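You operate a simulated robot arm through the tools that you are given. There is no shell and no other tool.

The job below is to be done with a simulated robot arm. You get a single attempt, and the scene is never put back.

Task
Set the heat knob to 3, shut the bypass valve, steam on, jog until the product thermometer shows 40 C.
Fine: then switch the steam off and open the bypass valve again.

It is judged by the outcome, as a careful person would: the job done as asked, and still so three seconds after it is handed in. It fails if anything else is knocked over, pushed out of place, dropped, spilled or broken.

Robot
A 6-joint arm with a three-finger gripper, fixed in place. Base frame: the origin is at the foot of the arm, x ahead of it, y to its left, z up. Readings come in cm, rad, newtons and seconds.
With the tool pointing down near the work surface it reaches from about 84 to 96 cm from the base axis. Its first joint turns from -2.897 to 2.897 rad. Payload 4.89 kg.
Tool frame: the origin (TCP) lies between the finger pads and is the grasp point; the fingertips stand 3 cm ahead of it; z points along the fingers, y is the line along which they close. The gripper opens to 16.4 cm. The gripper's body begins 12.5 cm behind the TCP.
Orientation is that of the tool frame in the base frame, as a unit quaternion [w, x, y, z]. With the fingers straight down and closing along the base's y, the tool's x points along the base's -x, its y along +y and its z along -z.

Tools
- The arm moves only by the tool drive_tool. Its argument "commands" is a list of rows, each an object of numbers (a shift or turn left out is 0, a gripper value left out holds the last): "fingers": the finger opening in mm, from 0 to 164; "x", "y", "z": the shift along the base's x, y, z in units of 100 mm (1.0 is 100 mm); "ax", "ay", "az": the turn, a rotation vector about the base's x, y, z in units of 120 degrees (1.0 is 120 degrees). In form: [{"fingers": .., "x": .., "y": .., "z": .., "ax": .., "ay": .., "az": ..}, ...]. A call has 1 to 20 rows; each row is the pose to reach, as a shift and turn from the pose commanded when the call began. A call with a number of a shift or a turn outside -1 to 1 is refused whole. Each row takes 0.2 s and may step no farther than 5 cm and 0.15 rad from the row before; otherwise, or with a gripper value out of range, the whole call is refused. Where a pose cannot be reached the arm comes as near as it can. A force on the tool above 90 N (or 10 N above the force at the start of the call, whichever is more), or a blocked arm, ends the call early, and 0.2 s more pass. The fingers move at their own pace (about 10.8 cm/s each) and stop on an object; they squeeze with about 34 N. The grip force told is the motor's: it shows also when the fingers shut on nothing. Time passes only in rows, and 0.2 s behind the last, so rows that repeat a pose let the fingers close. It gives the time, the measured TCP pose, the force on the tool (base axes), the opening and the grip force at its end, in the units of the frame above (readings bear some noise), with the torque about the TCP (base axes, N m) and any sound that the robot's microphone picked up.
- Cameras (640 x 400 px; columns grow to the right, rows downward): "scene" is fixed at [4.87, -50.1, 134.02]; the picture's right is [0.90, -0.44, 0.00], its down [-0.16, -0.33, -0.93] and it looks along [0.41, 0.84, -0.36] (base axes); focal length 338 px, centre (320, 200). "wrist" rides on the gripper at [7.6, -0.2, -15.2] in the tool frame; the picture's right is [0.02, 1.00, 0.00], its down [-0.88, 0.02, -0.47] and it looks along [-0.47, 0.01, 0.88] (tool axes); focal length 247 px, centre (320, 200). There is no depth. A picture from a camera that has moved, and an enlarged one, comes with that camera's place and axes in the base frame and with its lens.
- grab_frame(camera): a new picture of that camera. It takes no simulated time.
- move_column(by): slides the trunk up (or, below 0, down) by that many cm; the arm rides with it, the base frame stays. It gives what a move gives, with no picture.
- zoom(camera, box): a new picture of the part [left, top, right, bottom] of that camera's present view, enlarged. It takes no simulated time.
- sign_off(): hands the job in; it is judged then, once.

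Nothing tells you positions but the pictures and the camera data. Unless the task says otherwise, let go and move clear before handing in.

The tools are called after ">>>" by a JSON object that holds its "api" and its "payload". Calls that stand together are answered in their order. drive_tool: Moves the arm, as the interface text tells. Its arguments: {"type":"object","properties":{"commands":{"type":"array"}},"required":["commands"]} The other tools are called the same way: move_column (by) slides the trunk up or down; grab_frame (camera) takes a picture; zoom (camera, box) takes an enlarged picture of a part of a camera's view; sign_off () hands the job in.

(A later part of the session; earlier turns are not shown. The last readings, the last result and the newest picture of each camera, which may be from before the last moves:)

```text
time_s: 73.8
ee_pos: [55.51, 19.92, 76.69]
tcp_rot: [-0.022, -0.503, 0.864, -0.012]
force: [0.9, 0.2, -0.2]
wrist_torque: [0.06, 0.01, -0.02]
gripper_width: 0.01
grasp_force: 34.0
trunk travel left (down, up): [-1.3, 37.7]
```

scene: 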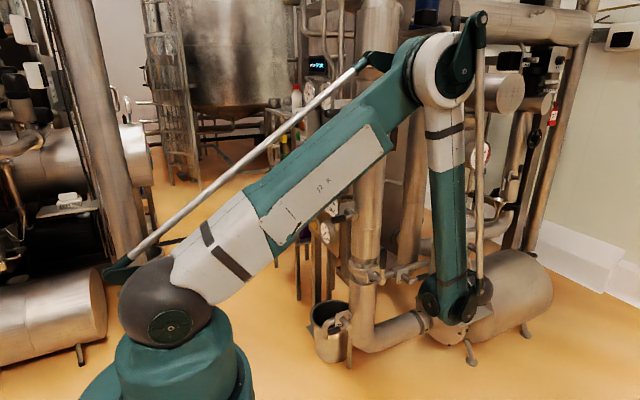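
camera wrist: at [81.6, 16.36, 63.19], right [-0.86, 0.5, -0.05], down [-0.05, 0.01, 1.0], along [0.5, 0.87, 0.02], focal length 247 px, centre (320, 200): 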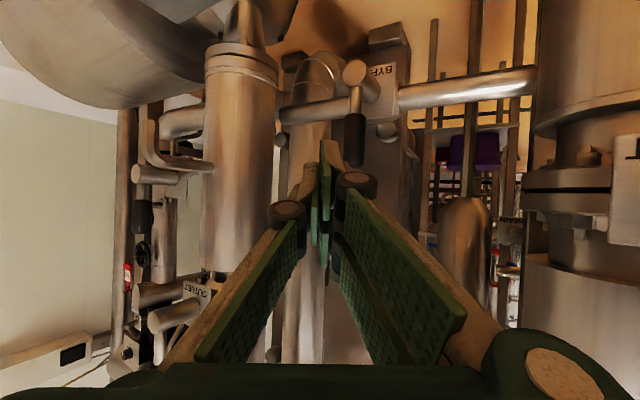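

Tool is down now. I'll spin the hand so the camera ends on top, which leaves wrist range for turning the steam knob clockwise, while moving toward the panel side.

>>> {"api": "drive_tool", "payload": {"commands": [{"x": -0.1, "y": 0.05, "ax": 0.0017, "ay": 0.001, "az": 0.0664}, {"x": -0.2, "y": 0.1, "ax": 0.0033, "ay": 0.0019, "az": 0.1329}, {"x": -0.3, "y": 0.15, "ax": 0.005, "ay": 0.0028, "az": 0.1993}, {"x": -0.4, "y": 0.2, "ax": 0.0067, "ay": 0.0037, "az": 0.2657}, {"x": -0.5, "y": 0.25, "ax": 0.0083, "ay": 0.0047, "az": 0.3322}, {"x": -0.6, "y": 0.3, "ax": 0.01, "ay": 0.0056, "az": 0.3986}, {"x": -0.7, "y": 0.35, "ax": 0.0117, "ay": 0.0065, "az": 0.465}, {"x": -0.8, "y": 0.4, "ax": 0.0133, "ay": 0.0075, "az": 0.5315}, {"x": -0.9, "y": 0.45, "ax": 0.015, "ay": 0.0084, "az": 0.5979}, {"x": -1.0, "y": 0.5, "ax": 0.0167, "ay": 0.0093, "az": 0.6643}, {"x": -1.0, "y": 0.55, "ax": 0.0183, "ay": 0.0103, "az": 0.7308}, {"x": -1.0, "y": 0.6, "ax": 0.02, "ay": 0.0112, "az": 0.7972}, {"x": -1.0, "y": 0.65, "ax": 0.0217, "ay": 0.0121, "az": 0.8636}, {"x": -1.0, "y": 0.7, "ax": 0.0233, "ay": 0.0131, "az": 0.9301}, {"x": -1.0, "y": 0.7, "ax": 0.025, "ay": 0.014, "az": 0.9965}, {"x": -1.0, "y": 0.7, "ax": 0.025, "ay": 0.014, "az": 0.9965}]}}

>>> {"api": "grab_frame", "payload": {"camera": "wrist"}}

```text
time_s: 77.2
ee_pos: [45.53, 26.92, 77.01]
tcp_rot: [0.001, 1.0, 0.0, 0.0]
force: [-0.7, -0.5, 0.3]
wrist_torque: [0.03, 0.0, 0.02]
gripper_width: 0.0
grasp_force: 33.3
trunk travel left (down, up): [-1.3, 37.7]
```

```text
taken
camera wrist: at [53.06, 27.14, 92.25], right [0.02, -1.0, 0.0], down [-0.88, -0.02, 0.47], along [-0.47, -0.01, -0.88], focal length 247 px, centre (320, 200)
```

wrist: 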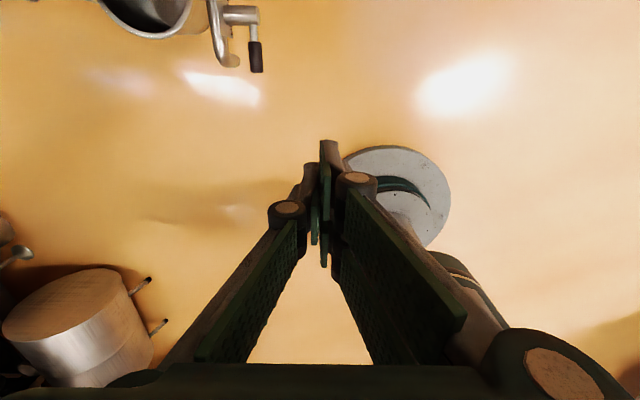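

>>> {"api": "drive_tool", "payload": {"commands": [{"x": -0.2, "y": 0.1, "z": 0.05}, {"x": -0.4, "y": 0.3, "z": 0.1}, {"x": -0.6, "y": 0.5, "z": 0.15}, {"x": -0.75, "y": 0.75, "z": 0.2}, {"x": -0.75, "y": 1.0, "z": 0.3}, {"x": -0.75, "y": 1.0, "z": 0.3}]}}

>>> {"api": "drive_tool", "payload": {"commands": [{"x": -0.02, "y": 0.2, "z": -0.07, "ay": -0.042}, {"x": -0.02, "y": 0.4, "z": -0.14, "ay": -0.083}, {"x": 0.02, "y": 0.6, "z": -0.21, "ay": -0.125}, {"x": 0.08, "y": 0.8, "z": -0.28, "ay": -0.167}, {"x": 0.16, "y": 0.96, "z": -0.35, "ay": -0.208}, {"x": 0.16, "y": 0.96, "z": -0.35, "ay": -0.208}]}}

>>> {"api": "grab_frame", "payload": {"camera": "wrist"}}

>>> {"api": "grab_frame", "payload": {"camera": "scene"}}

```text
time_s: 78.6
ee_pos: [37.86, 37.05, 79.95]
tcp_rot: [0.0, 1.0, 0.0, 0.0]
force: [0.3, 0.2, -0.3]
wrist_torque: [0.05, 0.01, 0.01]
gripper_width: 0.0
grasp_force: 33.9
trunk travel left (down, up): [-1.3, 37.7]
```

```text
time_s: 80.0
ee_pos: [39.65, 46.78, 76.38]
tcp_rot: [0.0, 0.976, -0.002, 0.216]
force: [0.3, -0.6, 0.7]
wrist_torque: [0.04, 0.06, 0.03]
gripper_width: 0.02
grasp_force: 33.5
trunk travel left (down, up): [-1.3, 37.7]
```

```text
taken
camera wrist: at [39.9, 46.86, 93.42], right [0.02, -1.0, 0.01], down [-1.0, -0.02, 0.06], along [-0.06, -0.01, -1.0], focal length 247 px, centre (320, 200)
```

wrist: 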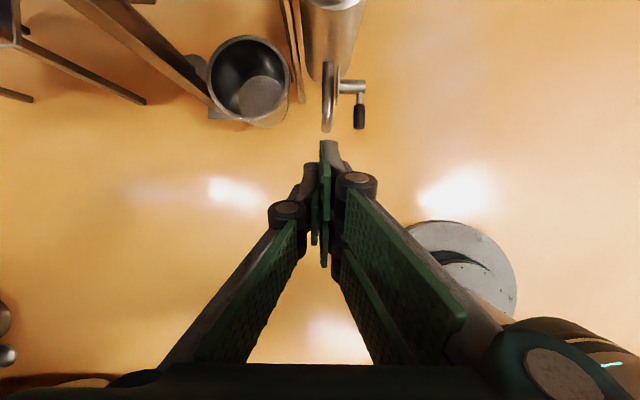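

```text
taken
```

scene: 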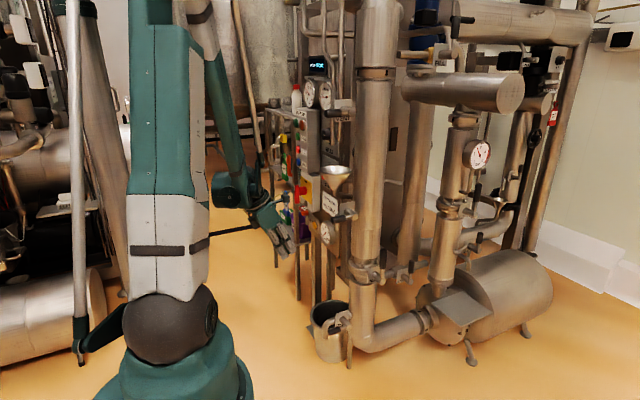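

>>> {"api": "drive_tool", "payload": {"commands": [{"x": 0.13, "y": 0.15, "z": 0.08, "ay": -0.039}, {"x": 0.27, "y": 0.3, "z": 0.18, "ay": -0.077}, {"x": 0.42, "y": 0.45, "z": 0.32, "ay": -0.115}, {"x": 0.6, "y": 0.6, "z": 0.48, "ay": -0.154}, {"x": 0.79, "y": 0.73, "z": 0.67, "ay": -0.192}, {"x": 0.79, "y": 0.73, "z": 0.67, "ay": -0.192}]}}

>>> {"api": "drive_tool", "payload": {"commands": [{"x": 0.14, "y": 0.08, "z": 0.17, "ay": -0.037}, {"x": 0.28, "y": 0.16, "z": 0.36, "ay": -0.073}, {"x": 0.41, "y": 0.24, "z": 0.56, "ay": -0.11}, {"x": 0.53, "y": 0.32, "z": 0.77, "ay": -0.147}, {"x": 0.63, "y": 0.4, "z": 0.99, "ay": -0.183}, {"x": 0.63, "y": 0.4, "z": 0.99, "ay": -0.183}]}}

>>> {"api": "grab_frame", "payload": {"camera": "wrist"}}

```text
time_s: 81.4
ee_pos: [47.7, 53.69, 83.19]
tcp_rot: [0.0, 0.913, -0.001, 0.407]
force: [-0.2, 0.5, 0.0]
wrist_torque: [-0.02, -0.01, 0.02]
gripper_width: 0.0
grasp_force: 34.3
trunk travel left (down, up): [-1.3, 37.7]
```

```text
time_s: 82.8
ee_pos: [53.78, 57.96, 93.3]
tcp_rot: [0.001, 0.819, -0.001, 0.573]
force: [-0.5, 0.6, 0.7]
wrist_torque: [0.0, 0.01, 0.02]
gripper_width: 0.0
grasp_force: 34.4
trunk travel left (down, up): [-1.3, 37.7]
```

```text
taken
camera wrist: at [41.91, 58.15, 105.6], right [0.01, -1.0, 0.02], down [-0.75, -0.02, -0.67], along [0.67, -0.01, -0.75], focal length 247 px, centre (320, 200)
```

wrist: 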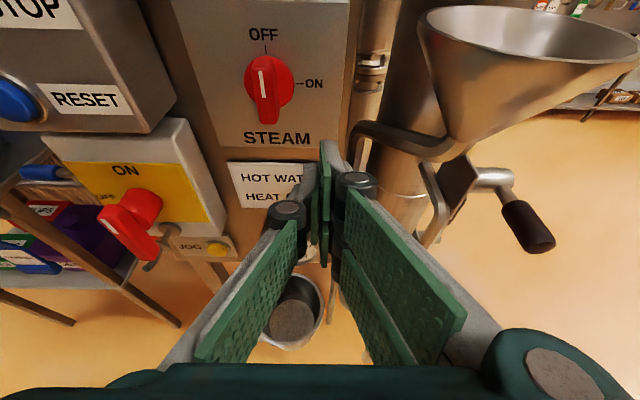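

The view is now upright: STEAM points to OFF and the knob is at about (63, 62.5, 96.1). I'll level the hand and line up with it, fingers partly open.

>>> {"api": "drive_tool", "payload": {"commands": [{"fingers": 50, "x": 0.05, "y": 0.09, "z": 0.06, "ay": -0.033}, {"x": 0.1, "y": 0.18, "z": 0.12, "ay": -0.067}, {"x": 0.14, "y": 0.27, "z": 0.18, "ay": -0.1}, {"x": 0.18, "y": 0.36, "z": 0.23, "ay": -0.134}, {"x": 0.2, "y": 0.45, "z": 0.28, "ay": -0.167}, {"x": 0.2, "y": 0.45, "z": 0.28, "ay": -0.167}]}}

>>> {"api": "grab_frame", "payload": {"camera": "wrist"}}

>>> {"api": "zoom", "payload": {"camera": "scene", "box": [270, 130, 366, 190]}}

```text
time_s: 84.2
ee_pos: [55.61, 62.32, 95.97]
tcp_rot: [0.0, 0.707, -0.001, 0.708]
force: [0.6, -1.2, 0.9]
wrist_torque: [0.03, 0.02, 0.04]
gripper_width: 4.99
grasp_force: 0.1
trunk travel left (down, up): [-1.3, 37.7]
```

```text
taken
camera wrist: at [40.28, 62.5, 103.58], right [0.0, -1.0, 0.02], down [-0.47, -0.02, -0.88], along [0.88, -0.01, -0.47], focal length 247 px, centre (320, 200)
```

wrist: 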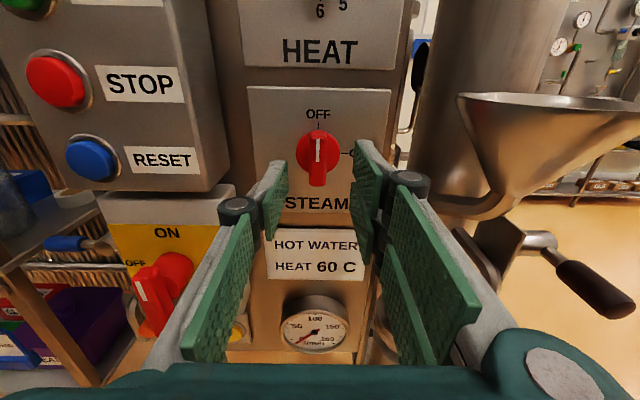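

```text
6.67 times, centred on (318, 160) of scene
camera zoom: at [4.87, -50.1, 134.02], right [0.9, -0.44, 0.0], down [-0.16, -0.33, -0.93], along [0.41, 0.84, -0.36], focal length 2254 px, centre (333, 467)
```

zoom: 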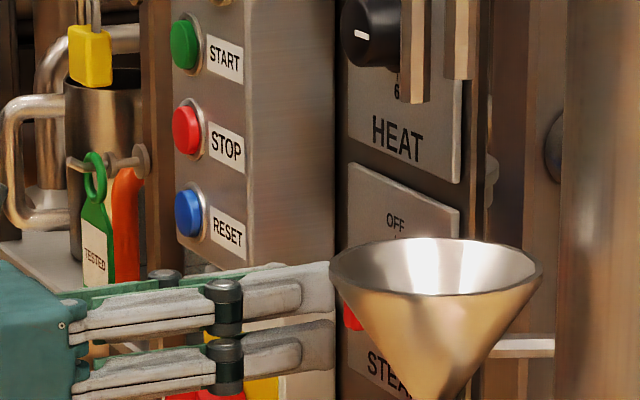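

>>> {"api": "drive_tool", "payload": {"commands": [{"x": 0.1, "y": 0.01, "z": 0.02}, {"x": 0.2, "y": 0.02, "z": 0.04}, {"x": 0.3, "y": 0.02, "z": 0.04}, {"x": 0.38, "y": 0.02, "z": 0.04}, {"x": 0.38, "y": 0.02, "z": 0.04}]}}

>>> {"api": "zoom", "payload": {"camera": "wrist", "box": [220, 60, 420, 260]}}

```text
time_s: 85.4
ee_pos: [59.55, 62.47, 96.45]
tcp_rot: [0.0, 0.707, 0.0, 0.707]
force: [-0.3, -1.0, -0.8]
wrist_torque: [0.01, 0.01, 0.0]
gripper_width: 4.99
grasp_force: 0.0
trunk travel left (down, up): [-1.3, 37.7]
```

```text
2.00 times, centred on (320, 160) of wrist
camera zoom: at [44.17, 62.64, 103.97], right [0.0, -1.0, 0.02], down [-0.47, -0.02, -0.88], along [0.88, -0.01, -0.47], focal length 494 px, centre (320, 280)
```

zoom: 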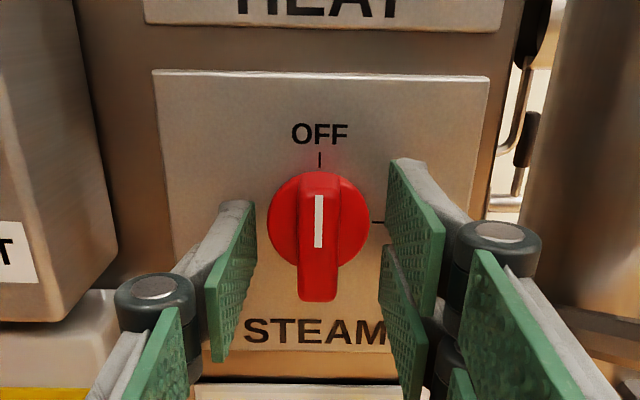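

>>> {"api": "drive_tool", "payload": {"commands": [{"fingers": 25}, {"fingers": 10}, {"fingers": 5}, {"fingers": 5}]}}

>>> {"api": "zoom", "payload": {"camera": "wrist", "box": [220, 60, 420, 260]}}

```text
time_s: 86.4
ee_pos: [59.54, 62.37, 96.23]
tcp_rot: [0.0, 0.707, 0.0, 0.707]
force: [7.0, 9.3, 6.1]
wrist_torque: [0.01, 0.02, 0.28]
gripper_width: 1.61
grasp_force: 44.8
trunk travel left (down, up): [-1.3, 37.7]
```

```text
2.00 times, centred on (320, 160) of wrist
camera zoom: at [44.17, 62.69, 103.96], right [0.0, -1.0, 0.02], down [-0.47, -0.02, -0.88], along [0.88, -0.01, -0.47], focal length 494 px, centre (320, 280)
```

zoom: 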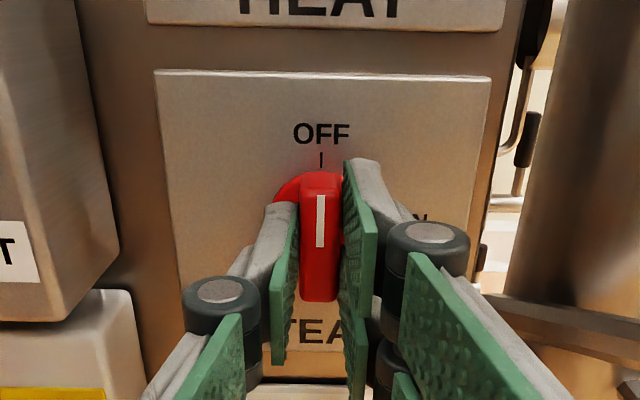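

>>> {"api": "drive_tool", "payload": {"commands": [{"ax": 0.05}, {"ax": 0.1}, {"ax": 0.16}, {"ax": 0.22}]}}

>>> {"api": "zoom", "payload": {"camera": "wrist", "box": [220, 60, 420, 260]}}

```text
time_s: 87.4
ee_pos: [59.59, 62.38, 96.3]
tcp_rot: [-0.161, 0.688, -0.164, 0.688]
force: [-8.3, -9.6, -1.5]
wrist_torque: [-0.02, -1.1, -0.84]
gripper_width: 1.57
grasp_force: 45.2
trunk travel left (down, up): [-1.3, 37.7]
```

```text
2.00 times, centred on (320, 160) of wrist
camera zoom: at [44.16, 59.21, 103.22], right [0.0, -0.9, -0.43], down [-0.47, 0.38, -0.8], along [0.88, 0.2, -0.43], focal length 494 px, centre (320, 280)
```

zoom: 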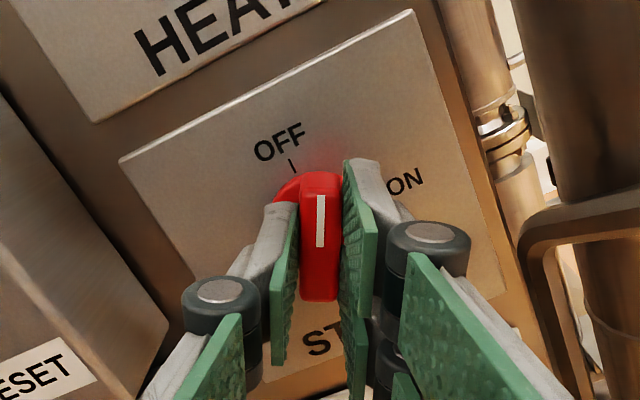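

>>> {"api": "drive_tool", "payload": {"commands": [{"ax": 0.06}, {"ax": 0.12}, {"ax": 0.18}, {"ax": 0.24}, {"ax": 0.3}]}}

>>> {"api": "drive_tool", "payload": {"commands": [{"ax": 0.06}, {"ax": 0.12}, {"ax": 0.18}, {"ax": 0.23}, {"ax": 0.24}]}}

>>> {"api": "zoom", "payload": {"camera": "wrist", "box": [220, 60, 420, 260]}}

```text
time_s: 88.6
ee_pos: [59.64, 62.35, 96.29]
tcp_rot: [-0.366, 0.605, -0.369, 0.603]
force: [-30.1, -39.7, -37.3]
wrist_torque: [-0.07, 1.3, -0.75]
gripper_width: 1.58
grasp_force: 45.3
trunk travel left (down, up): [-1.3, 37.7]
```

```text
time_s: 89.8
ee_pos: [59.71, 62.44, 95.98]
tcp_rot: [0.505, -0.496, 0.506, -0.494]
force: [-2.5, -26.2, -48.2]
wrist_torque: [-1.08, 1.3, -0.73]
gripper_width: 1.59
grasp_force: 45.4
trunk travel left (down, up): [-1.3, 37.7]
```

```text
2.00 times, centred on (320, 160) of wrist
camera zoom: at [44.33, 54.87, 96.17], right [0.0, 0.0, -1.0], down [-0.47, 0.88, 0.0], along [0.88, 0.47, 0.0], focal length 494 px, centre (320, 280)
```

zoom: 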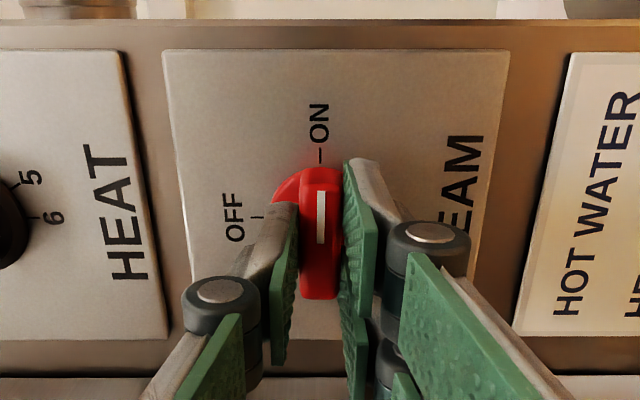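

STEAM points at ON. I'll release and back off.

>>> {"api": "drive_tool", "payload": {"commands": [{"fingers": 40}, {"fingers": 50}, {"x": -0.08}, {"x": -0.18}, {"x": -0.28}, {"x": -0.38}, {"x": -0.38}]}}

>>> {"api": "grab_frame", "payload": {"camera": "wrist"}}

>>> {"api": "grab_frame", "payload": {"camera": "scene"}}

>>> {"api": "zoom", "payload": {"camera": "scene", "box": [290, 50, 354, 110]}}

```text
time_s: 91.4
ee_pos: [55.68, 62.57, 96.26]
tcp_rot: [0.505, -0.495, 0.506, -0.495]
force: [-0.1, 0.3, -0.2]
wrist_torque: [-0.02, -0.02, 0.0]
gripper_width: 5.01
grasp_force: 0.1
trunk travel left (down, up): [-1.3, 37.7]
```

```text
taken
camera wrist: at [40.32, 54.96, 96.22], right [0.0, 0.0, -1.0], down [-0.47, 0.88, 0.0], along [0.88, 0.47, 0.0], focal length 247 px, centre (320, 200)
```

wrist: 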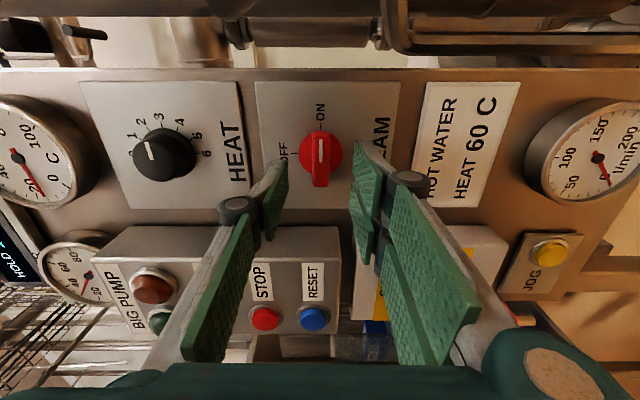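

```text
taken
```

scene: 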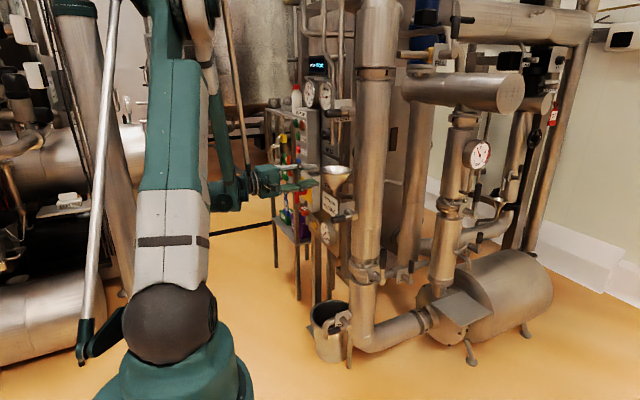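

```text
6.67 times, centred on (322, 80) of scene
camera zoom: at [4.87, -50.1, 134.02], right [0.9, -0.44, 0.0], down [-0.16, -0.33, -0.93], along [0.41, 0.84, -0.36], focal length 2254 px, centre (307, 1000)
```

zoom: 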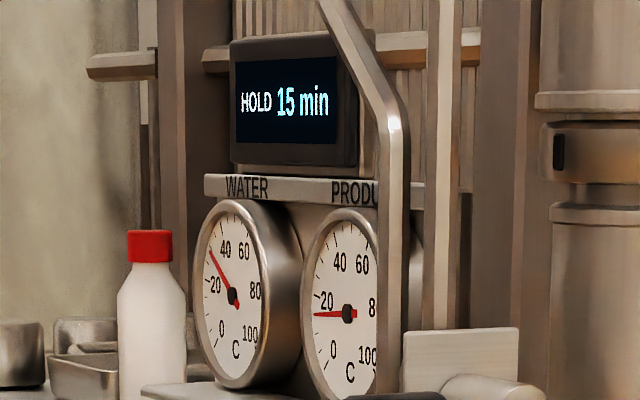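

>>> {"api": "zoom", "payload": {"camera": "wrist", "box": [80, 70, 400, 220]}}

>>> {"api": "zoom", "payload": {"camera": "wrist", "box": [480, 200, 640, 340]}}

```text
2.00 times, centred on (240, 145) of wrist
camera zoom: at [40.32, 54.96, 96.22], right [0.0, 0.0, -1.0], down [-0.47, 0.88, 0.0], along [0.88, 0.47, 0.0], focal length 494 px, centre (480, 310)
```

zoom: 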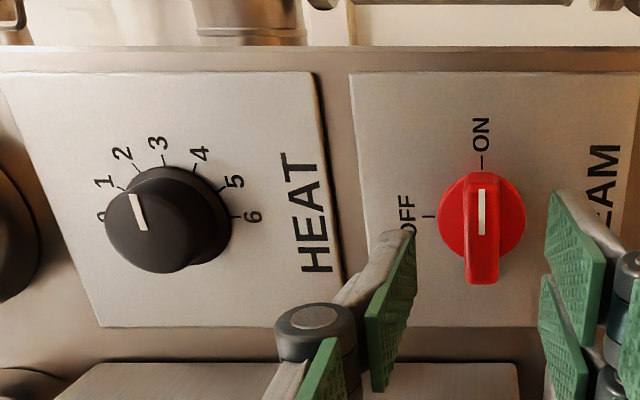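

```text
2.86 times, centred on (560, 270) of wrist
camera zoom: at [40.32, 54.96, 96.22], right [0.0, 0.0, -1.0], down [-0.47, 0.88, 0.0], along [0.88, 0.47, 0.0], focal length 706 px, centre (-366, 0)
```

zoom: 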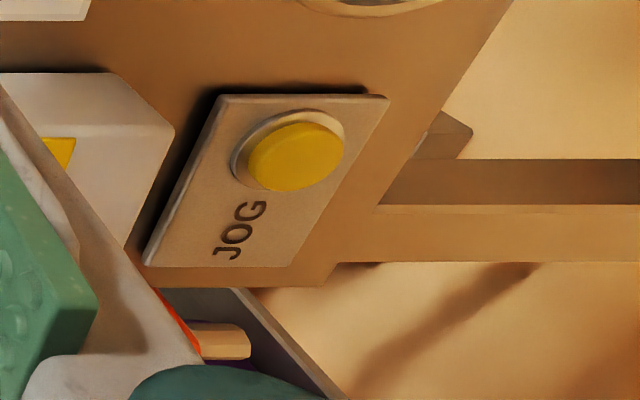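

HEAT is at 3, STEAM is ON, and the product gauge reads below 20 °C. Next is JOG, the yellow button near (62.5, 74.2, 69.7). I'll close the fingers and unroll the hand first.

>>> {"api": "drive_tool", "payload": {"commands": [{"fingers": 0, "x": -0.02, "ax": -0.068}, {"x": -0.04, "ax": -0.136}, {"x": -0.05, "ax": -0.204}, {"x": -0.05, "ax": -0.272}, {"x": -0.05, "ax": -0.34}, {"x": -0.05, "ax": -0.408}, {"x": -0.05, "ax": -0.476}, {"x": -0.05, "ax": -0.544}, {"x": -0.05, "ax": -0.612}, {"x": -0.05, "ax": -0.68}, {"x": -0.05, "ax": -0.75}, {"x": -0.05, "ax": -0.76}]}}

>>> {"api": "zoom", "payload": {"camera": "scene", "box": [290, 50, 354, 110]}}

```text
time_s: 94.0
ee_pos: [55.24, 62.47, 96.32]
tcp_rot: [0.001, 0.707, 0.0, 0.707]
force: [0.2, -0.6, -0.7]
wrist_torque: [-0.02, 0.04, 0.03]
gripper_width: 0.0
grasp_force: 33.9
trunk travel left (down, up): [-1.3, 37.7]
```

```text
6.67 times, centred on (322, 80) of scene
camera zoom: at [4.87, -50.1, 134.02], right [0.9, -0.44, 0.0], down [-0.16, -0.33, -0.93], along [0.41, 0.84, -0.36], focal length 2254 px, centre (307, 1000)
```

zoom: 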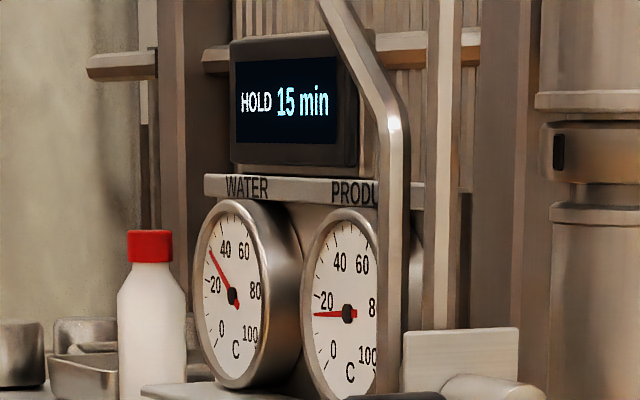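

>>> {"api": "drive_tool", "payload": {"commands": [{"y": 0.08, "z": -0.15, "ay": 0.02}, {"x": -0.02, "y": 0.16, "z": -0.32, "ay": 0.045}, {"x": -0.04, "y": 0.24, "z": -0.5, "ay": 0.07}, {"x": -0.05, "y": 0.32, "z": -0.7, "ay": 0.1}, {"x": -0.06, "y": 0.4, "z": -0.9, "ay": 0.125}, {"x": -0.06, "y": 0.4, "z": -0.9, "ay": 0.125}]}}

>>> {"api": "grab_frame", "payload": {"camera": "wrist"}}

```text
time_s: 95.4
ee_pos: [54.81, 66.75, 87.41]
tcp_rot: [0.0, 0.793, 0.0, 0.609]
force: [-0.2, -0.4, 0.7]
wrist_torque: [0.02, 0.02, 0.03]
gripper_width: 0.01
grasp_force: 33.6
trunk travel left (down, up): [-1.3, 37.7]
```

```text
taken
camera wrist: at [41.89, 66.91, 98.71], right [0.0, -1.0, 0.02], down [-0.69, -0.02, -0.73], along [0.73, -0.01, -0.69], focal length 247 px, centre (320, 200)
```

wrist: 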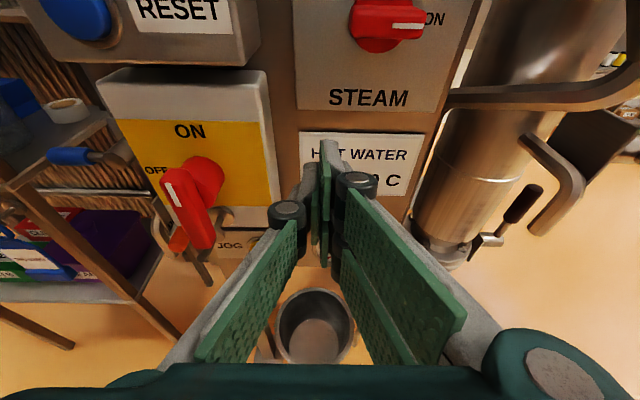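

>>> {"api": "drive_tool", "payload": {"commands": [{"z": -0.18}, {"x": -0.02, "y": 0.03, "z": -0.36}, {"x": -0.03, "y": 0.06, "z": -0.54}, {"x": -0.04, "y": 0.09, "z": -0.72}, {"x": -0.05, "y": 0.12, "z": -0.9}, {"x": -0.05, "y": 0.12, "z": -0.9}]}}

>>> {"api": "drive_tool", "payload": {"commands": [{"z": -0.15}, {"y": 0.03, "z": -0.3}, {"y": 0.06, "z": -0.45}, {"y": 0.09, "z": -0.6}, {"y": 0.12, "z": -0.72}, {"y": 0.12, "z": -0.72}]}}

>>> {"api": "grab_frame", "payload": {"camera": "wrist"}}

>>> {"api": "grab_frame", "payload": {"camera": "scene"}}

```text
time_s: 96.8
ee_pos: [54.25, 67.86, 78.36]
tcp_rot: [0.0, 0.793, -0.001, 0.609]
force: [-0.2, 0.0, 0.7]
wrist_torque: [0.02, 0.03, 0.03]
gripper_width: 0.0
grasp_force: 33.1
trunk travel left (down, up): [-1.3, 37.7]
```

```text
time_s: 98.2
ee_pos: [54.09, 68.89, 71.08]
tcp_rot: [0.0, 0.794, 0.0, 0.608]
force: [-0.8, -0.1, 1.0]
wrist_torque: [0.01, 0.01, 0.01]
gripper_width: 0.01
grasp_force: 33.6
trunk travel left (down, up): [-1.3, 37.7]
```

```text
taken
camera wrist: at [41.2, 69.04, 82.43], right [0.0, -1.0, 0.02], down [-0.68, -0.02, -0.73], along [0.73, -0.01, -0.68], focal length 247 px, centre (320, 200)
```

wrist: 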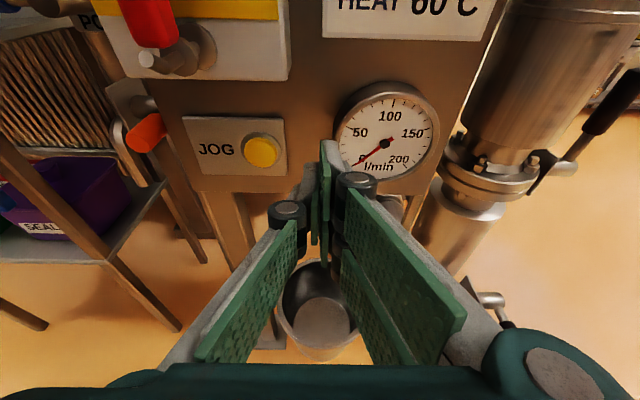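

```text
taken
```

scene: 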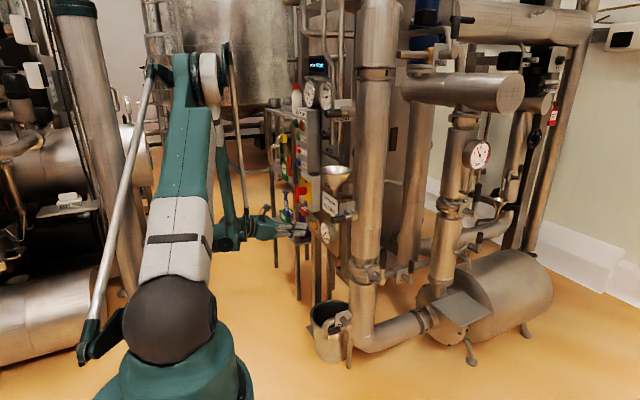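

JOG is in view at about (62, 74.4, 69.5). I'll line up the closed fingertips in front of it.

>>> {"api": "drive_tool", "payload": {"commands": [{"y": 0.14, "z": -0.02}, {"y": 0.28, "z": -0.04}, {"y": 0.42, "z": -0.06}, {"x": 0.05, "y": 0.54, "z": -0.07}, {"x": 0.15, "y": 0.55, "z": -0.07}, {"x": 0.2, "y": 0.55, "z": -0.07}, {"x": 0.2, "y": 0.55, "z": -0.07}]}}

>>> {"api": "grab_frame", "payload": {"camera": "wrist"}}

>>> {"api": "zoom", "payload": {"camera": "scene", "box": [250, 180, 362, 250]}}

```text
time_s: 99.8
ee_pos: [56.39, 74.34, 70.29]
tcp_rot: [0.001, 0.794, -0.001, 0.609]
force: [0.5, -0.6, 0.4]
wrist_torque: [-0.01, 0.01, 0.01]
gripper_width: 0.02
grasp_force: 34.2
trunk travel left (down, up): [-1.3, 37.7]
```

```text
taken
camera wrist: at [43.44, 74.61, 81.59], right [0.0, -1.0, 0.02], down [-0.68, -0.02, -0.73], along [0.73, -0.01, -0.68], focal length 247 px, centre (320, 200)
```

wrist: 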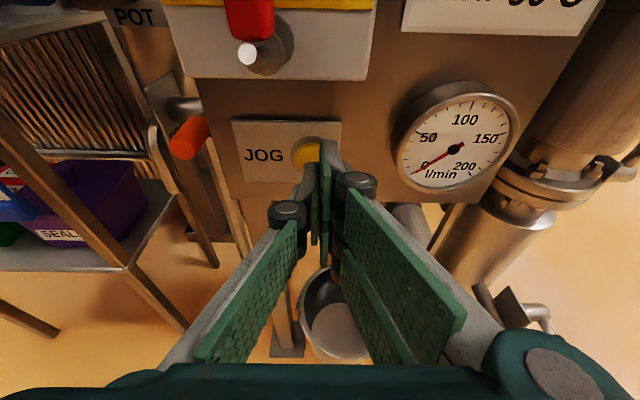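

```text
5.71 times, centred on (306, 215) of scene
camera zoom: at [4.87, -50.1, 134.02], right [0.9, -0.44, 0.0], down [-0.16, -0.33, -0.93], along [0.41, 0.84, -0.36], focal length 1932 px, centre (400, 114)
```

zoom: 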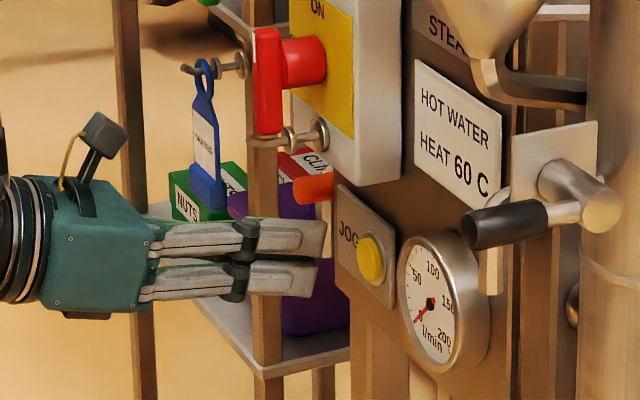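

Combining all the views, the button face is nearer (63.8, 75.2, 68.2). I'll adjust and advance slowly until contact.

>>> {"api": "drive_tool", "payload": {"commands": [{"y": 0.05, "z": -0.06}, {"y": 0.085, "z": -0.13}, {"x": 0.08, "y": 0.085, "z": -0.13}, {"x": 0.16, "y": 0.085, "z": -0.13}, {"x": 0.22, "y": 0.085, "z": -0.13}, {"x": 0.28, "y": 0.085, "z": -0.13}]}}

>>> {"api": "grab_frame", "payload": {"camera": "wrist"}}

>>> {"api": "zoom", "payload": {"camera": "scene", "box": [250, 180, 362, 250]}}

```text
time_s: 101.2
ee_pos: [59.06, 75.2, 69.12]
tcp_rot: [0.0, 0.794, 0.0, 0.609]
force: [-0.2, 1.6, 0.1]
wrist_torque: [-0.01, -0.04, 0.0]
gripper_width: 0.0
grasp_force: 34.0
trunk travel left (down, up): [-1.3, 37.7]
```

```text
taken
camera wrist: at [46.07, 75.48, 80.49], right [0.0, -1.0, 0.02], down [-0.68, -0.02, -0.73], along [0.73, -0.01, -0.68], focal length 247 px, centre (320, 200)
```

wrist: 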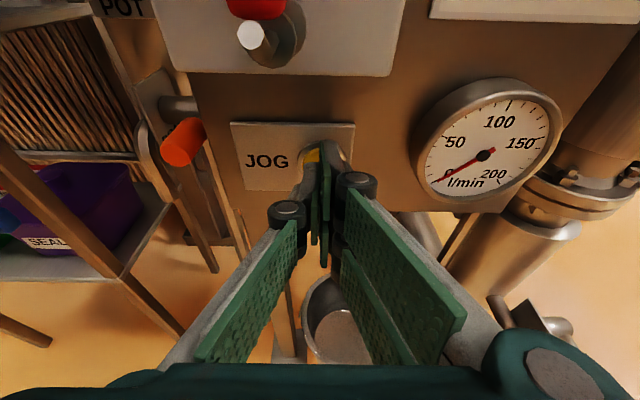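

```text
5.71 times, centred on (306, 215) of scene
camera zoom: at [4.87, -50.1, 134.02], right [0.9, -0.44, 0.0], down [-0.16, -0.33, -0.93], along [0.41, 0.84, -0.36], focal length 1932 px, centre (400, 114)
```

zoom: 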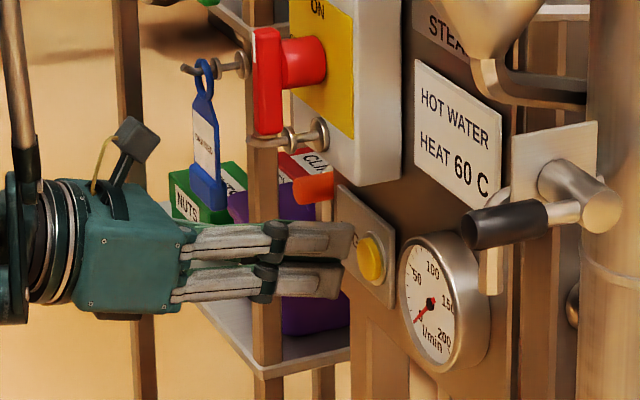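

>>> {"api": "drive_tool", "payload": {"commands": [{"x": 0.04, "z": -0.04}, {"x": 0.08, "z": -0.05}, {"x": 0.11, "z": -0.05}, {"x": 0.14, "z": -0.05}]}}

>>> {"api": "zoom", "payload": {"camera": "scene", "box": [280, 190, 344, 250]}}

```text
time_s: 102.2
ee_pos: [60.33, 75.22, 68.64]
tcp_rot: [0.0, 0.794, 0.0, 0.608]
force: [0.0, 0.0, -0.1]
wrist_torque: [0.02, 0.02, -0.01]
gripper_width: 0.0
grasp_force: 34.1
trunk travel left (down, up): [-1.3, 37.7]
```

```text
6.67 times, centred on (312, 220) of scene
camera zoom: at [4.87, -50.1, 134.02], right [0.9, -0.44, 0.0], down [-0.16, -0.33, -0.93], along [0.41, 0.84, -0.36], focal length 2254 px, centre (373, 67)
```

zoom: 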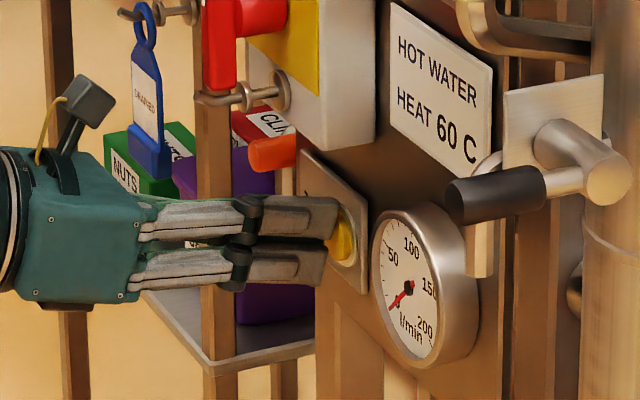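

The fingertips are almost on the button. I'll press in small steps.

>>> {"api": "drive_tool", "payload": {"commands": [{"x": 0.03}, {"x": 0.06}]}}

>>> {"api": "zoom", "payload": {"camera": "scene", "box": [280, 190, 344, 250]}}

```text
time_s: 102.8
ee_pos: [60.85, 75.25, 68.59]
tcp_rot: [0.0, 0.794, 0.0, 0.609]
force: [-11.5, -2.0, 1.3]
wrist_torque: [0.01, -0.18, -0.11]
gripper_width: 0.0
grasp_force: 34.3
trunk travel left (down, up): [-1.3, 37.7]
heard: click
```

```text
6.67 times, centred on (312, 220) of scene
camera zoom: at [4.87, -50.1, 134.02], right [0.9, -0.44, 0.0], down [-0.16, -0.33, -0.93], along [0.41, 0.84, -0.36], focal length 2254 px, centre (373, 67)
```

zoom: 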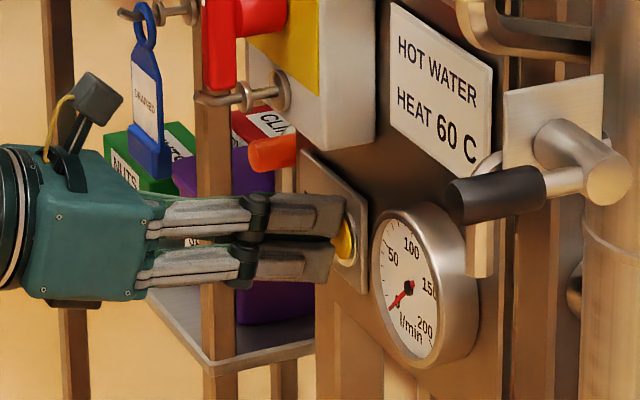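

Click: the button is pressed. I'll look at the gauges right away, and keep holding in short bursts.

>>> {"api": "zoom", "payload": {"camera": "scene", "box": [290, 50, 354, 110]}}

>>> {"api": "drive_tool", "payload": {"commands": [{"x": 0}, {"x": 0}]}}

>>> {"api": "zoom", "payload": {"camera": "scene", "box": [290, 50, 354, 110]}}

>>> {"api": "zoom", "payload": {"camera": "scene", "box": [280, 190, 344, 250]}}

```text
6.67 times, centred on (322, 80) of scene
camera zoom: at [4.87, -50.1, 134.02], right [0.9, -0.44, 0.0], down [-0.16, -0.33, -0.93], along [0.41, 0.84, -0.36], focal length 2254 px, centre (307, 1000)
```

zoom: 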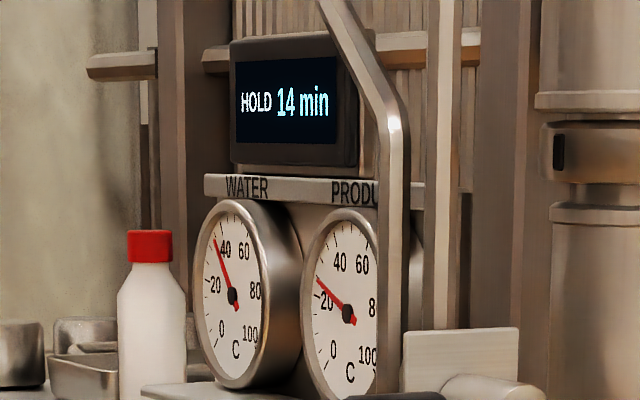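

```text
time_s: 103.4
ee_pos: [60.91, 75.29, 68.52]
tcp_rot: [0.0, 0.794, 0.0, 0.608]
force: [-11.1, -1.6, 1.9]
wrist_torque: [-0.01, -0.19, -0.11]
gripper_width: 0.02
grasp_force: 33.9
trunk travel left (down, up): [-1.3, 37.7]
```

```text
6.67 times, centred on (322, 80) of scene
camera zoom: at [4.87, -50.1, 134.02], right [0.9, -0.44, 0.0], down [-0.16, -0.33, -0.93], along [0.41, 0.84, -0.36], focal length 2254 px, centre (307, 1000)
```

zoom: 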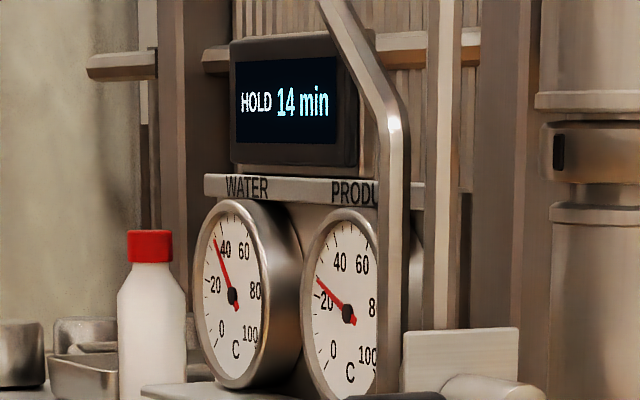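

```text
6.67 times, centred on (312, 220) of scene
camera zoom: at [4.87, -50.1, 134.02], right [0.9, -0.44, 0.0], down [-0.16, -0.33, -0.93], along [0.41, 0.84, -0.36], focal length 2254 px, centre (373, 67)
```

zoom: 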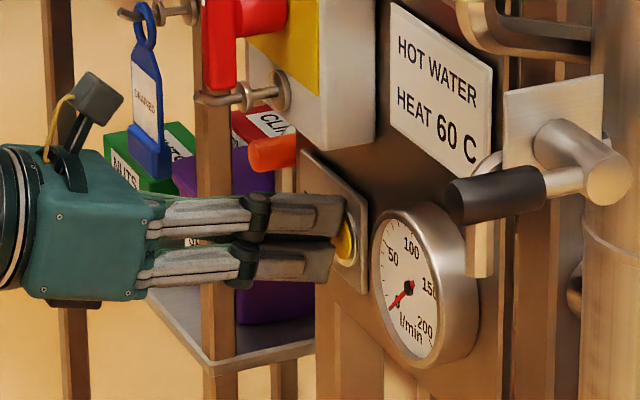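

One press moved the product needle from about 15 to about 25 °C, and holding adds nothing, so each press is one step. I'll read the gauge more closely before pressing again.

>>> {"api": "zoom", "payload": {"camera": "scene", "box": [316, 66, 340, 96]}}

>>> {"api": "drive_tool", "payload": {"commands": [{"x": -0.03}, {"x": -0.06}, {"x": -0.09}]}}

>>> {"api": "zoom", "payload": {"camera": "scene", "box": [316, 66, 340, 96]}}

```text
13.33 times, centred on (328, 81) of scene
camera zoom: at [4.87, -50.1, 134.02], right [0.9, -0.44, 0.0], down [-0.16, -0.33, -0.93], along [0.41, 0.84, -0.36], focal length 4507 px, centre (213, 1787)
```

zoom: 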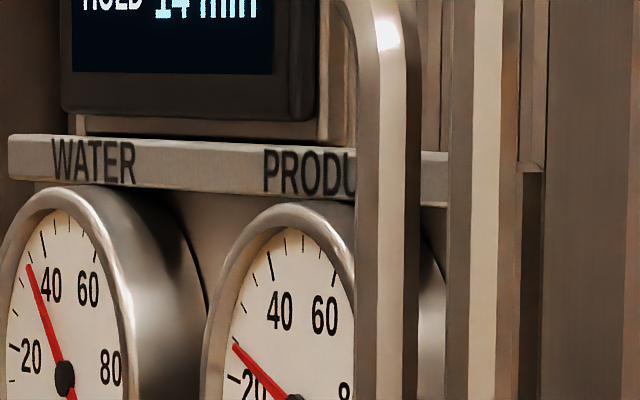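

```text
time_s: 104.2
ee_pos: [60.05, 75.2, 68.61]
tcp_rot: [0.0, 0.793, -0.001, 0.609]
force: [-0.1, -0.1, 0.3]
wrist_torque: [-0.01, -0.01, 0.01]
gripper_width: 0.01
grasp_force: 34.1
trunk travel left (down, up): [-1.3, 37.7]
```

```text
13.33 times, centred on (328, 81) of scene
camera zoom: at [4.87, -50.1, 134.02], right [0.9, -0.44, 0.0], down [-0.16, -0.33, -0.93], along [0.41, 0.84, -0.36], focal length 4507 px, centre (213, 1787)
```

zoom: 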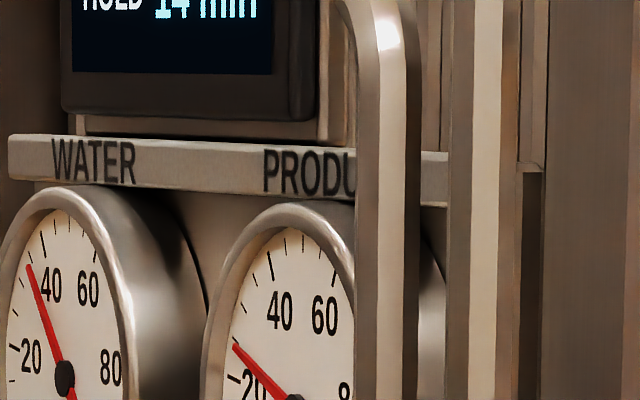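

The reading holds at about 25 °C after release. Pressing again briefly and re-reading.

>>> {"api": "drive_tool", "payload": {"commands": [{"x": 0.04}, {"x": 0.09}]}}

>>> {"api": "zoom", "payload": {"camera": "scene", "box": [316, 71, 340, 101]}}

>>> {"api": "zoom", "payload": {"camera": "scene", "box": [290, 50, 354, 110]}}

```text
time_s: 104.8
ee_pos: [60.97, 75.26, 68.64]
tcp_rot: [0.001, 0.794, -0.001, 0.609]
force: [-10.3, 1.4, -0.5]
wrist_torque: [-0.03, -0.08, -0.01]
gripper_width: 0.0
grasp_force: 33.8
trunk travel left (down, up): [-1.3, 37.7]
heard: click
```

```text
13.33 times, centred on (328, 86) of scene
camera zoom: at [4.87, -50.1, 134.02], right [0.9, -0.44, 0.0], down [-0.16, -0.33, -0.93], along [0.41, 0.84, -0.36], focal length 4507 px, centre (213, 1720)
```

zoom: 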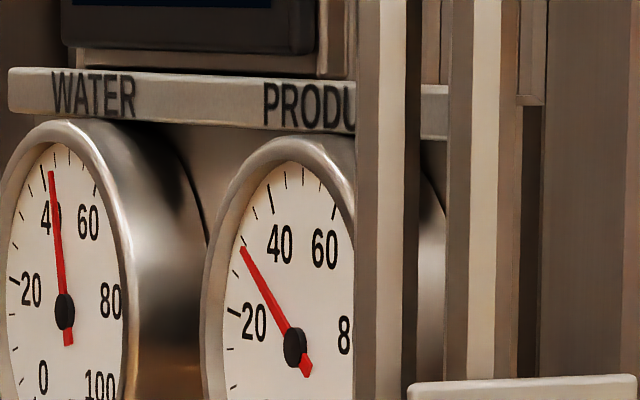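

```text
6.67 times, centred on (322, 80) of scene
camera zoom: at [4.87, -50.1, 134.02], right [0.9, -0.44, 0.0], down [-0.16, -0.33, -0.93], along [0.41, 0.84, -0.36], focal length 2254 px, centre (307, 1000)
```

zoom: 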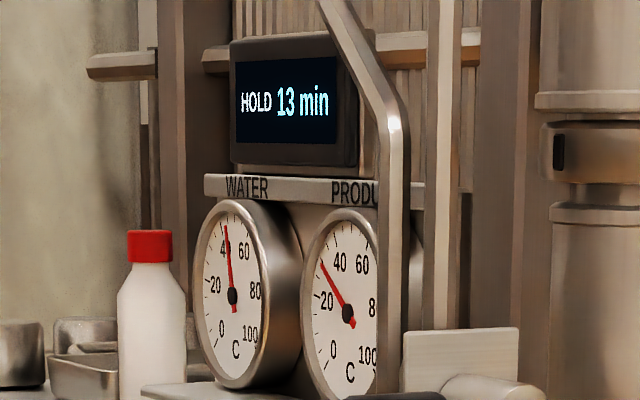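

Now at about 30 °C. Pressing again.

>>> {"api": "drive_tool", "payload": {"commands": [{"x": -0.04}, {"x": -0.09}, {"x": -0.09}, {"x": -0.04}, {"x": 0}]}}

>>> {"api": "zoom", "payload": {"camera": "scene", "box": [316, 71, 340, 101]}}

```text
time_s: 106.0
ee_pos: [60.88, 75.43, 68.71]
tcp_rot: [0.0, 0.793, 0.0, 0.609]
force: [-13.4, -3.6, 1.2]
wrist_torque: [0.01, -0.2, -0.15]
gripper_width: 0.0
grasp_force: 34.3
trunk travel left (down, up): [-1.3, 37.7]
heard: click
```

```text
13.33 times, centred on (328, 86) of scene
camera zoom: at [4.87, -50.1, 134.02], right [0.9, -0.44, 0.0], down [-0.16, -0.33, -0.93], along [0.41, 0.84, -0.36], focal length 4507 px, centre (213, 1720)
```

zoom: 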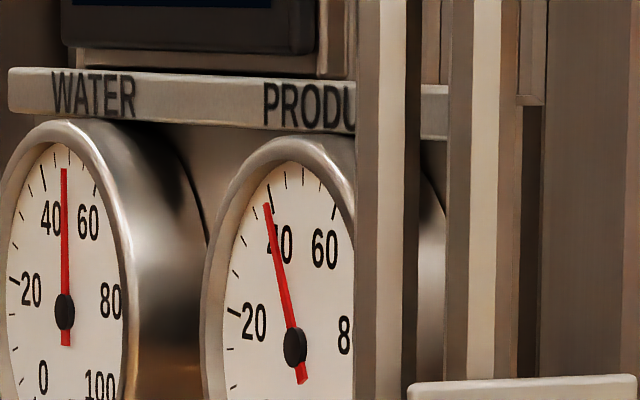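

The needle is now almost exactly on 40. I'll release and let it settle before judging.

>>> {"api": "drive_tool", "payload": {"commands": [{"x": -0.04}, {"x": -0.09}, {"x": -0.12}]}}

>>> {"api": "zoom", "payload": {"camera": "scene", "box": [316, 71, 340, 101]}}

>>> {"api": "zoom", "payload": {"camera": "scene", "box": [322, 78, 334, 93]}}

>>> {"api": "zoom", "payload": {"camera": "scene", "box": [290, 50, 354, 110]}}

```text
time_s: 106.8
ee_pos: [59.96, 75.21, 68.51]
tcp_rot: [0.001, 0.793, -0.001, 0.609]
force: [0.6, -0.6, 0.5]
wrist_torque: [0.0, -0.02, 0.03]
gripper_width: 0.0
grasp_force: 34.0
trunk travel left (down, up): [-1.3, 37.7]
```

```text
13.33 times, centred on (328, 86) of scene
camera zoom: at [4.87, -50.1, 134.02], right [0.9, -0.44, 0.0], down [-0.16, -0.33, -0.93], along [0.41, 0.84, -0.36], focal length 4507 px, centre (213, 1720)
```

zoom: 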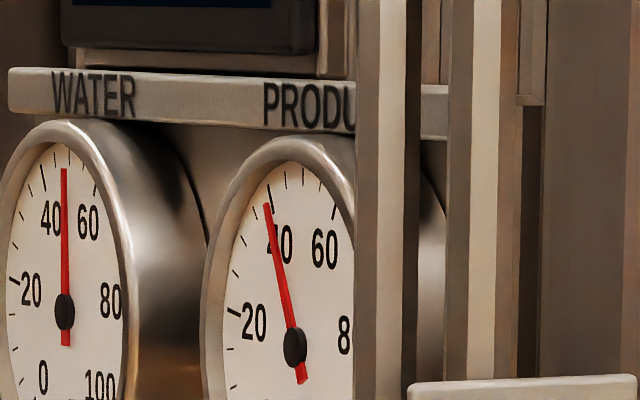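

```text
16.00 times, centred on (328, 86) of scene
camera zoom: at [4.87, -50.1, 134.02], right [0.9, -0.44, 0.0], down [-0.16, -0.33, -0.93], along [0.41, 0.84, -0.36], focal length 5409 px, centre (192, 2032)
```

zoom: 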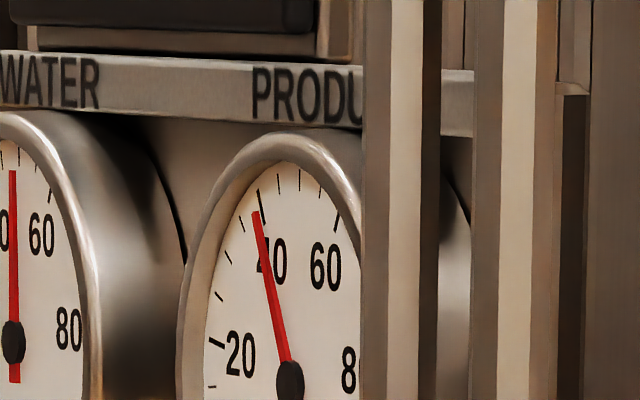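

```text
6.67 times, centred on (322, 80) of scene
camera zoom: at [4.87, -50.1, 134.02], right [0.9, -0.44, 0.0], down [-0.16, -0.33, -0.93], along [0.41, 0.84, -0.36], focal length 2254 px, centre (307, 1000)
```

zoom: 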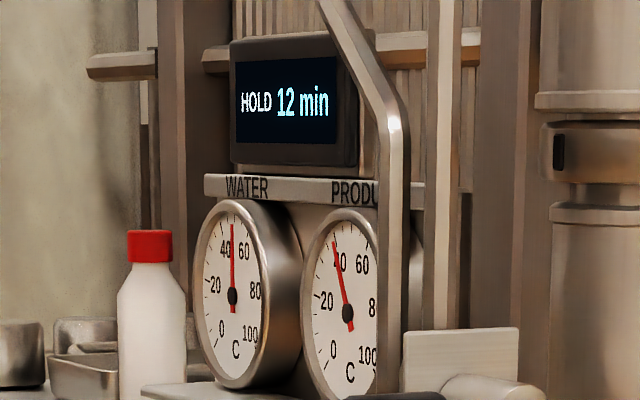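

The needle sits on the 40 mark. I'll confirm face-on shortly, and I'm not pressing again. Retracing the path out from JOG toward the steam knob.

>>> {"api": "drive_tool", "payload": {"commands": [{"x": -0.12, "z": 0.03}, {"x": -0.25, "z": 0.07}, {"x": -0.38, "z": 0.11}, {"x": -0.5, "z": 0.15}, {"x": -0.55, "y": -0.15, "z": 0.18}, {"x": -0.57, "y": -0.3, "z": 0.2}, {"x": -0.57, "y": -0.45, "z": 0.22}, {"x": -0.57, "y": -0.6, "z": 0.24}, {"x": -0.57, "y": -0.65, "z": 0.26}, {"x": -0.57, "y": -0.65, "z": 0.26}]}}

>>> {"api": "drive_tool", "payload": {"commands": [{"z": 0.18}, {"x": 0.02, "y": -0.03, "z": 0.36}, {"x": 0.03, "y": -0.06, "z": 0.54}, {"x": 0.04, "y": -0.09, "z": 0.72}, {"x": 0.05, "y": -0.12, "z": 0.9}, {"x": 0.05, "y": -0.12, "z": 0.9}]}}

```text
time_s: 109.0
ee_pos: [54.19, 68.73, 71.12]
tcp_rot: [0.0, 0.793, -0.001, 0.609]
force: [0.4, 1.1, 0.1]
wrist_torque: [0.01, -0.03, 0.0]
gripper_width: 0.02
grasp_force: 34.5
trunk travel left (down, up): [-1.3, 37.7]
```

```text
time_s: 110.4
ee_pos: [54.54, 67.36, 80.28]
tcp_rot: [0.001, 0.794, -0.002, 0.608]
force: [0.4, 0.1, -0.3]
wrist_torque: [0.03, 0.0, 0.0]
gripper_width: 0.03
grasp_force: 34.4
trunk travel left (down, up): [-1.3, 37.7]
```

>>> {"api": "drive_tool", "payload": {"commands": [{"x": 0.02, "y": -0.03, "z": 0.16}, {"x": 0.04, "y": -0.06, "z": 0.32}, {"x": 0.06, "y": -0.1, "z": 0.48}, {"x": 0.07, "y": -0.2, "z": 0.62, "ay": -0.03}, {"x": 0.07, "y": -0.3, "z": 0.75, "ay": -0.06}, {"x": 0.07, "y": -0.4, "z": 0.88, "ay": -0.09}, {"x": 0.06, "y": -0.48, "z": 1.0, "ay": -0.126}, {"x": 0.06, "y": -0.48, "z": 1.0, "ay": -0.126}]}}

>>> {"api": "grab_frame", "payload": {"camera": "wrist"}}

```text
time_s: 112.2
ee_pos: [55.28, 62.74, 90.34]
tcp_rot: [0.001, 0.706, -0.001, 0.708]
force: [0.5, 0.4, 0.2]
wrist_torque: [0.02, -0.01, 0.0]
gripper_width: 0.01
grasp_force: 33.6
trunk travel left (down, up): [-1.3, 37.7]
```

```text
taken
camera wrist: at [39.75, 62.93, 97.87], right [0.0, -1.0, 0.02], down [-0.47, -0.02, -0.88], along [0.88, -0.01, -0.47], focal length 247 px, centre (320, 200)
```

wrist: 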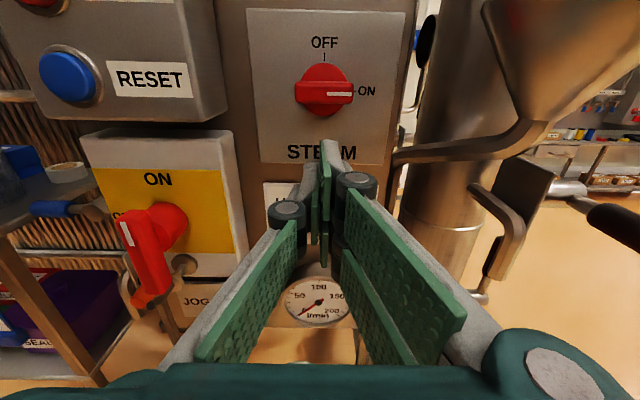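

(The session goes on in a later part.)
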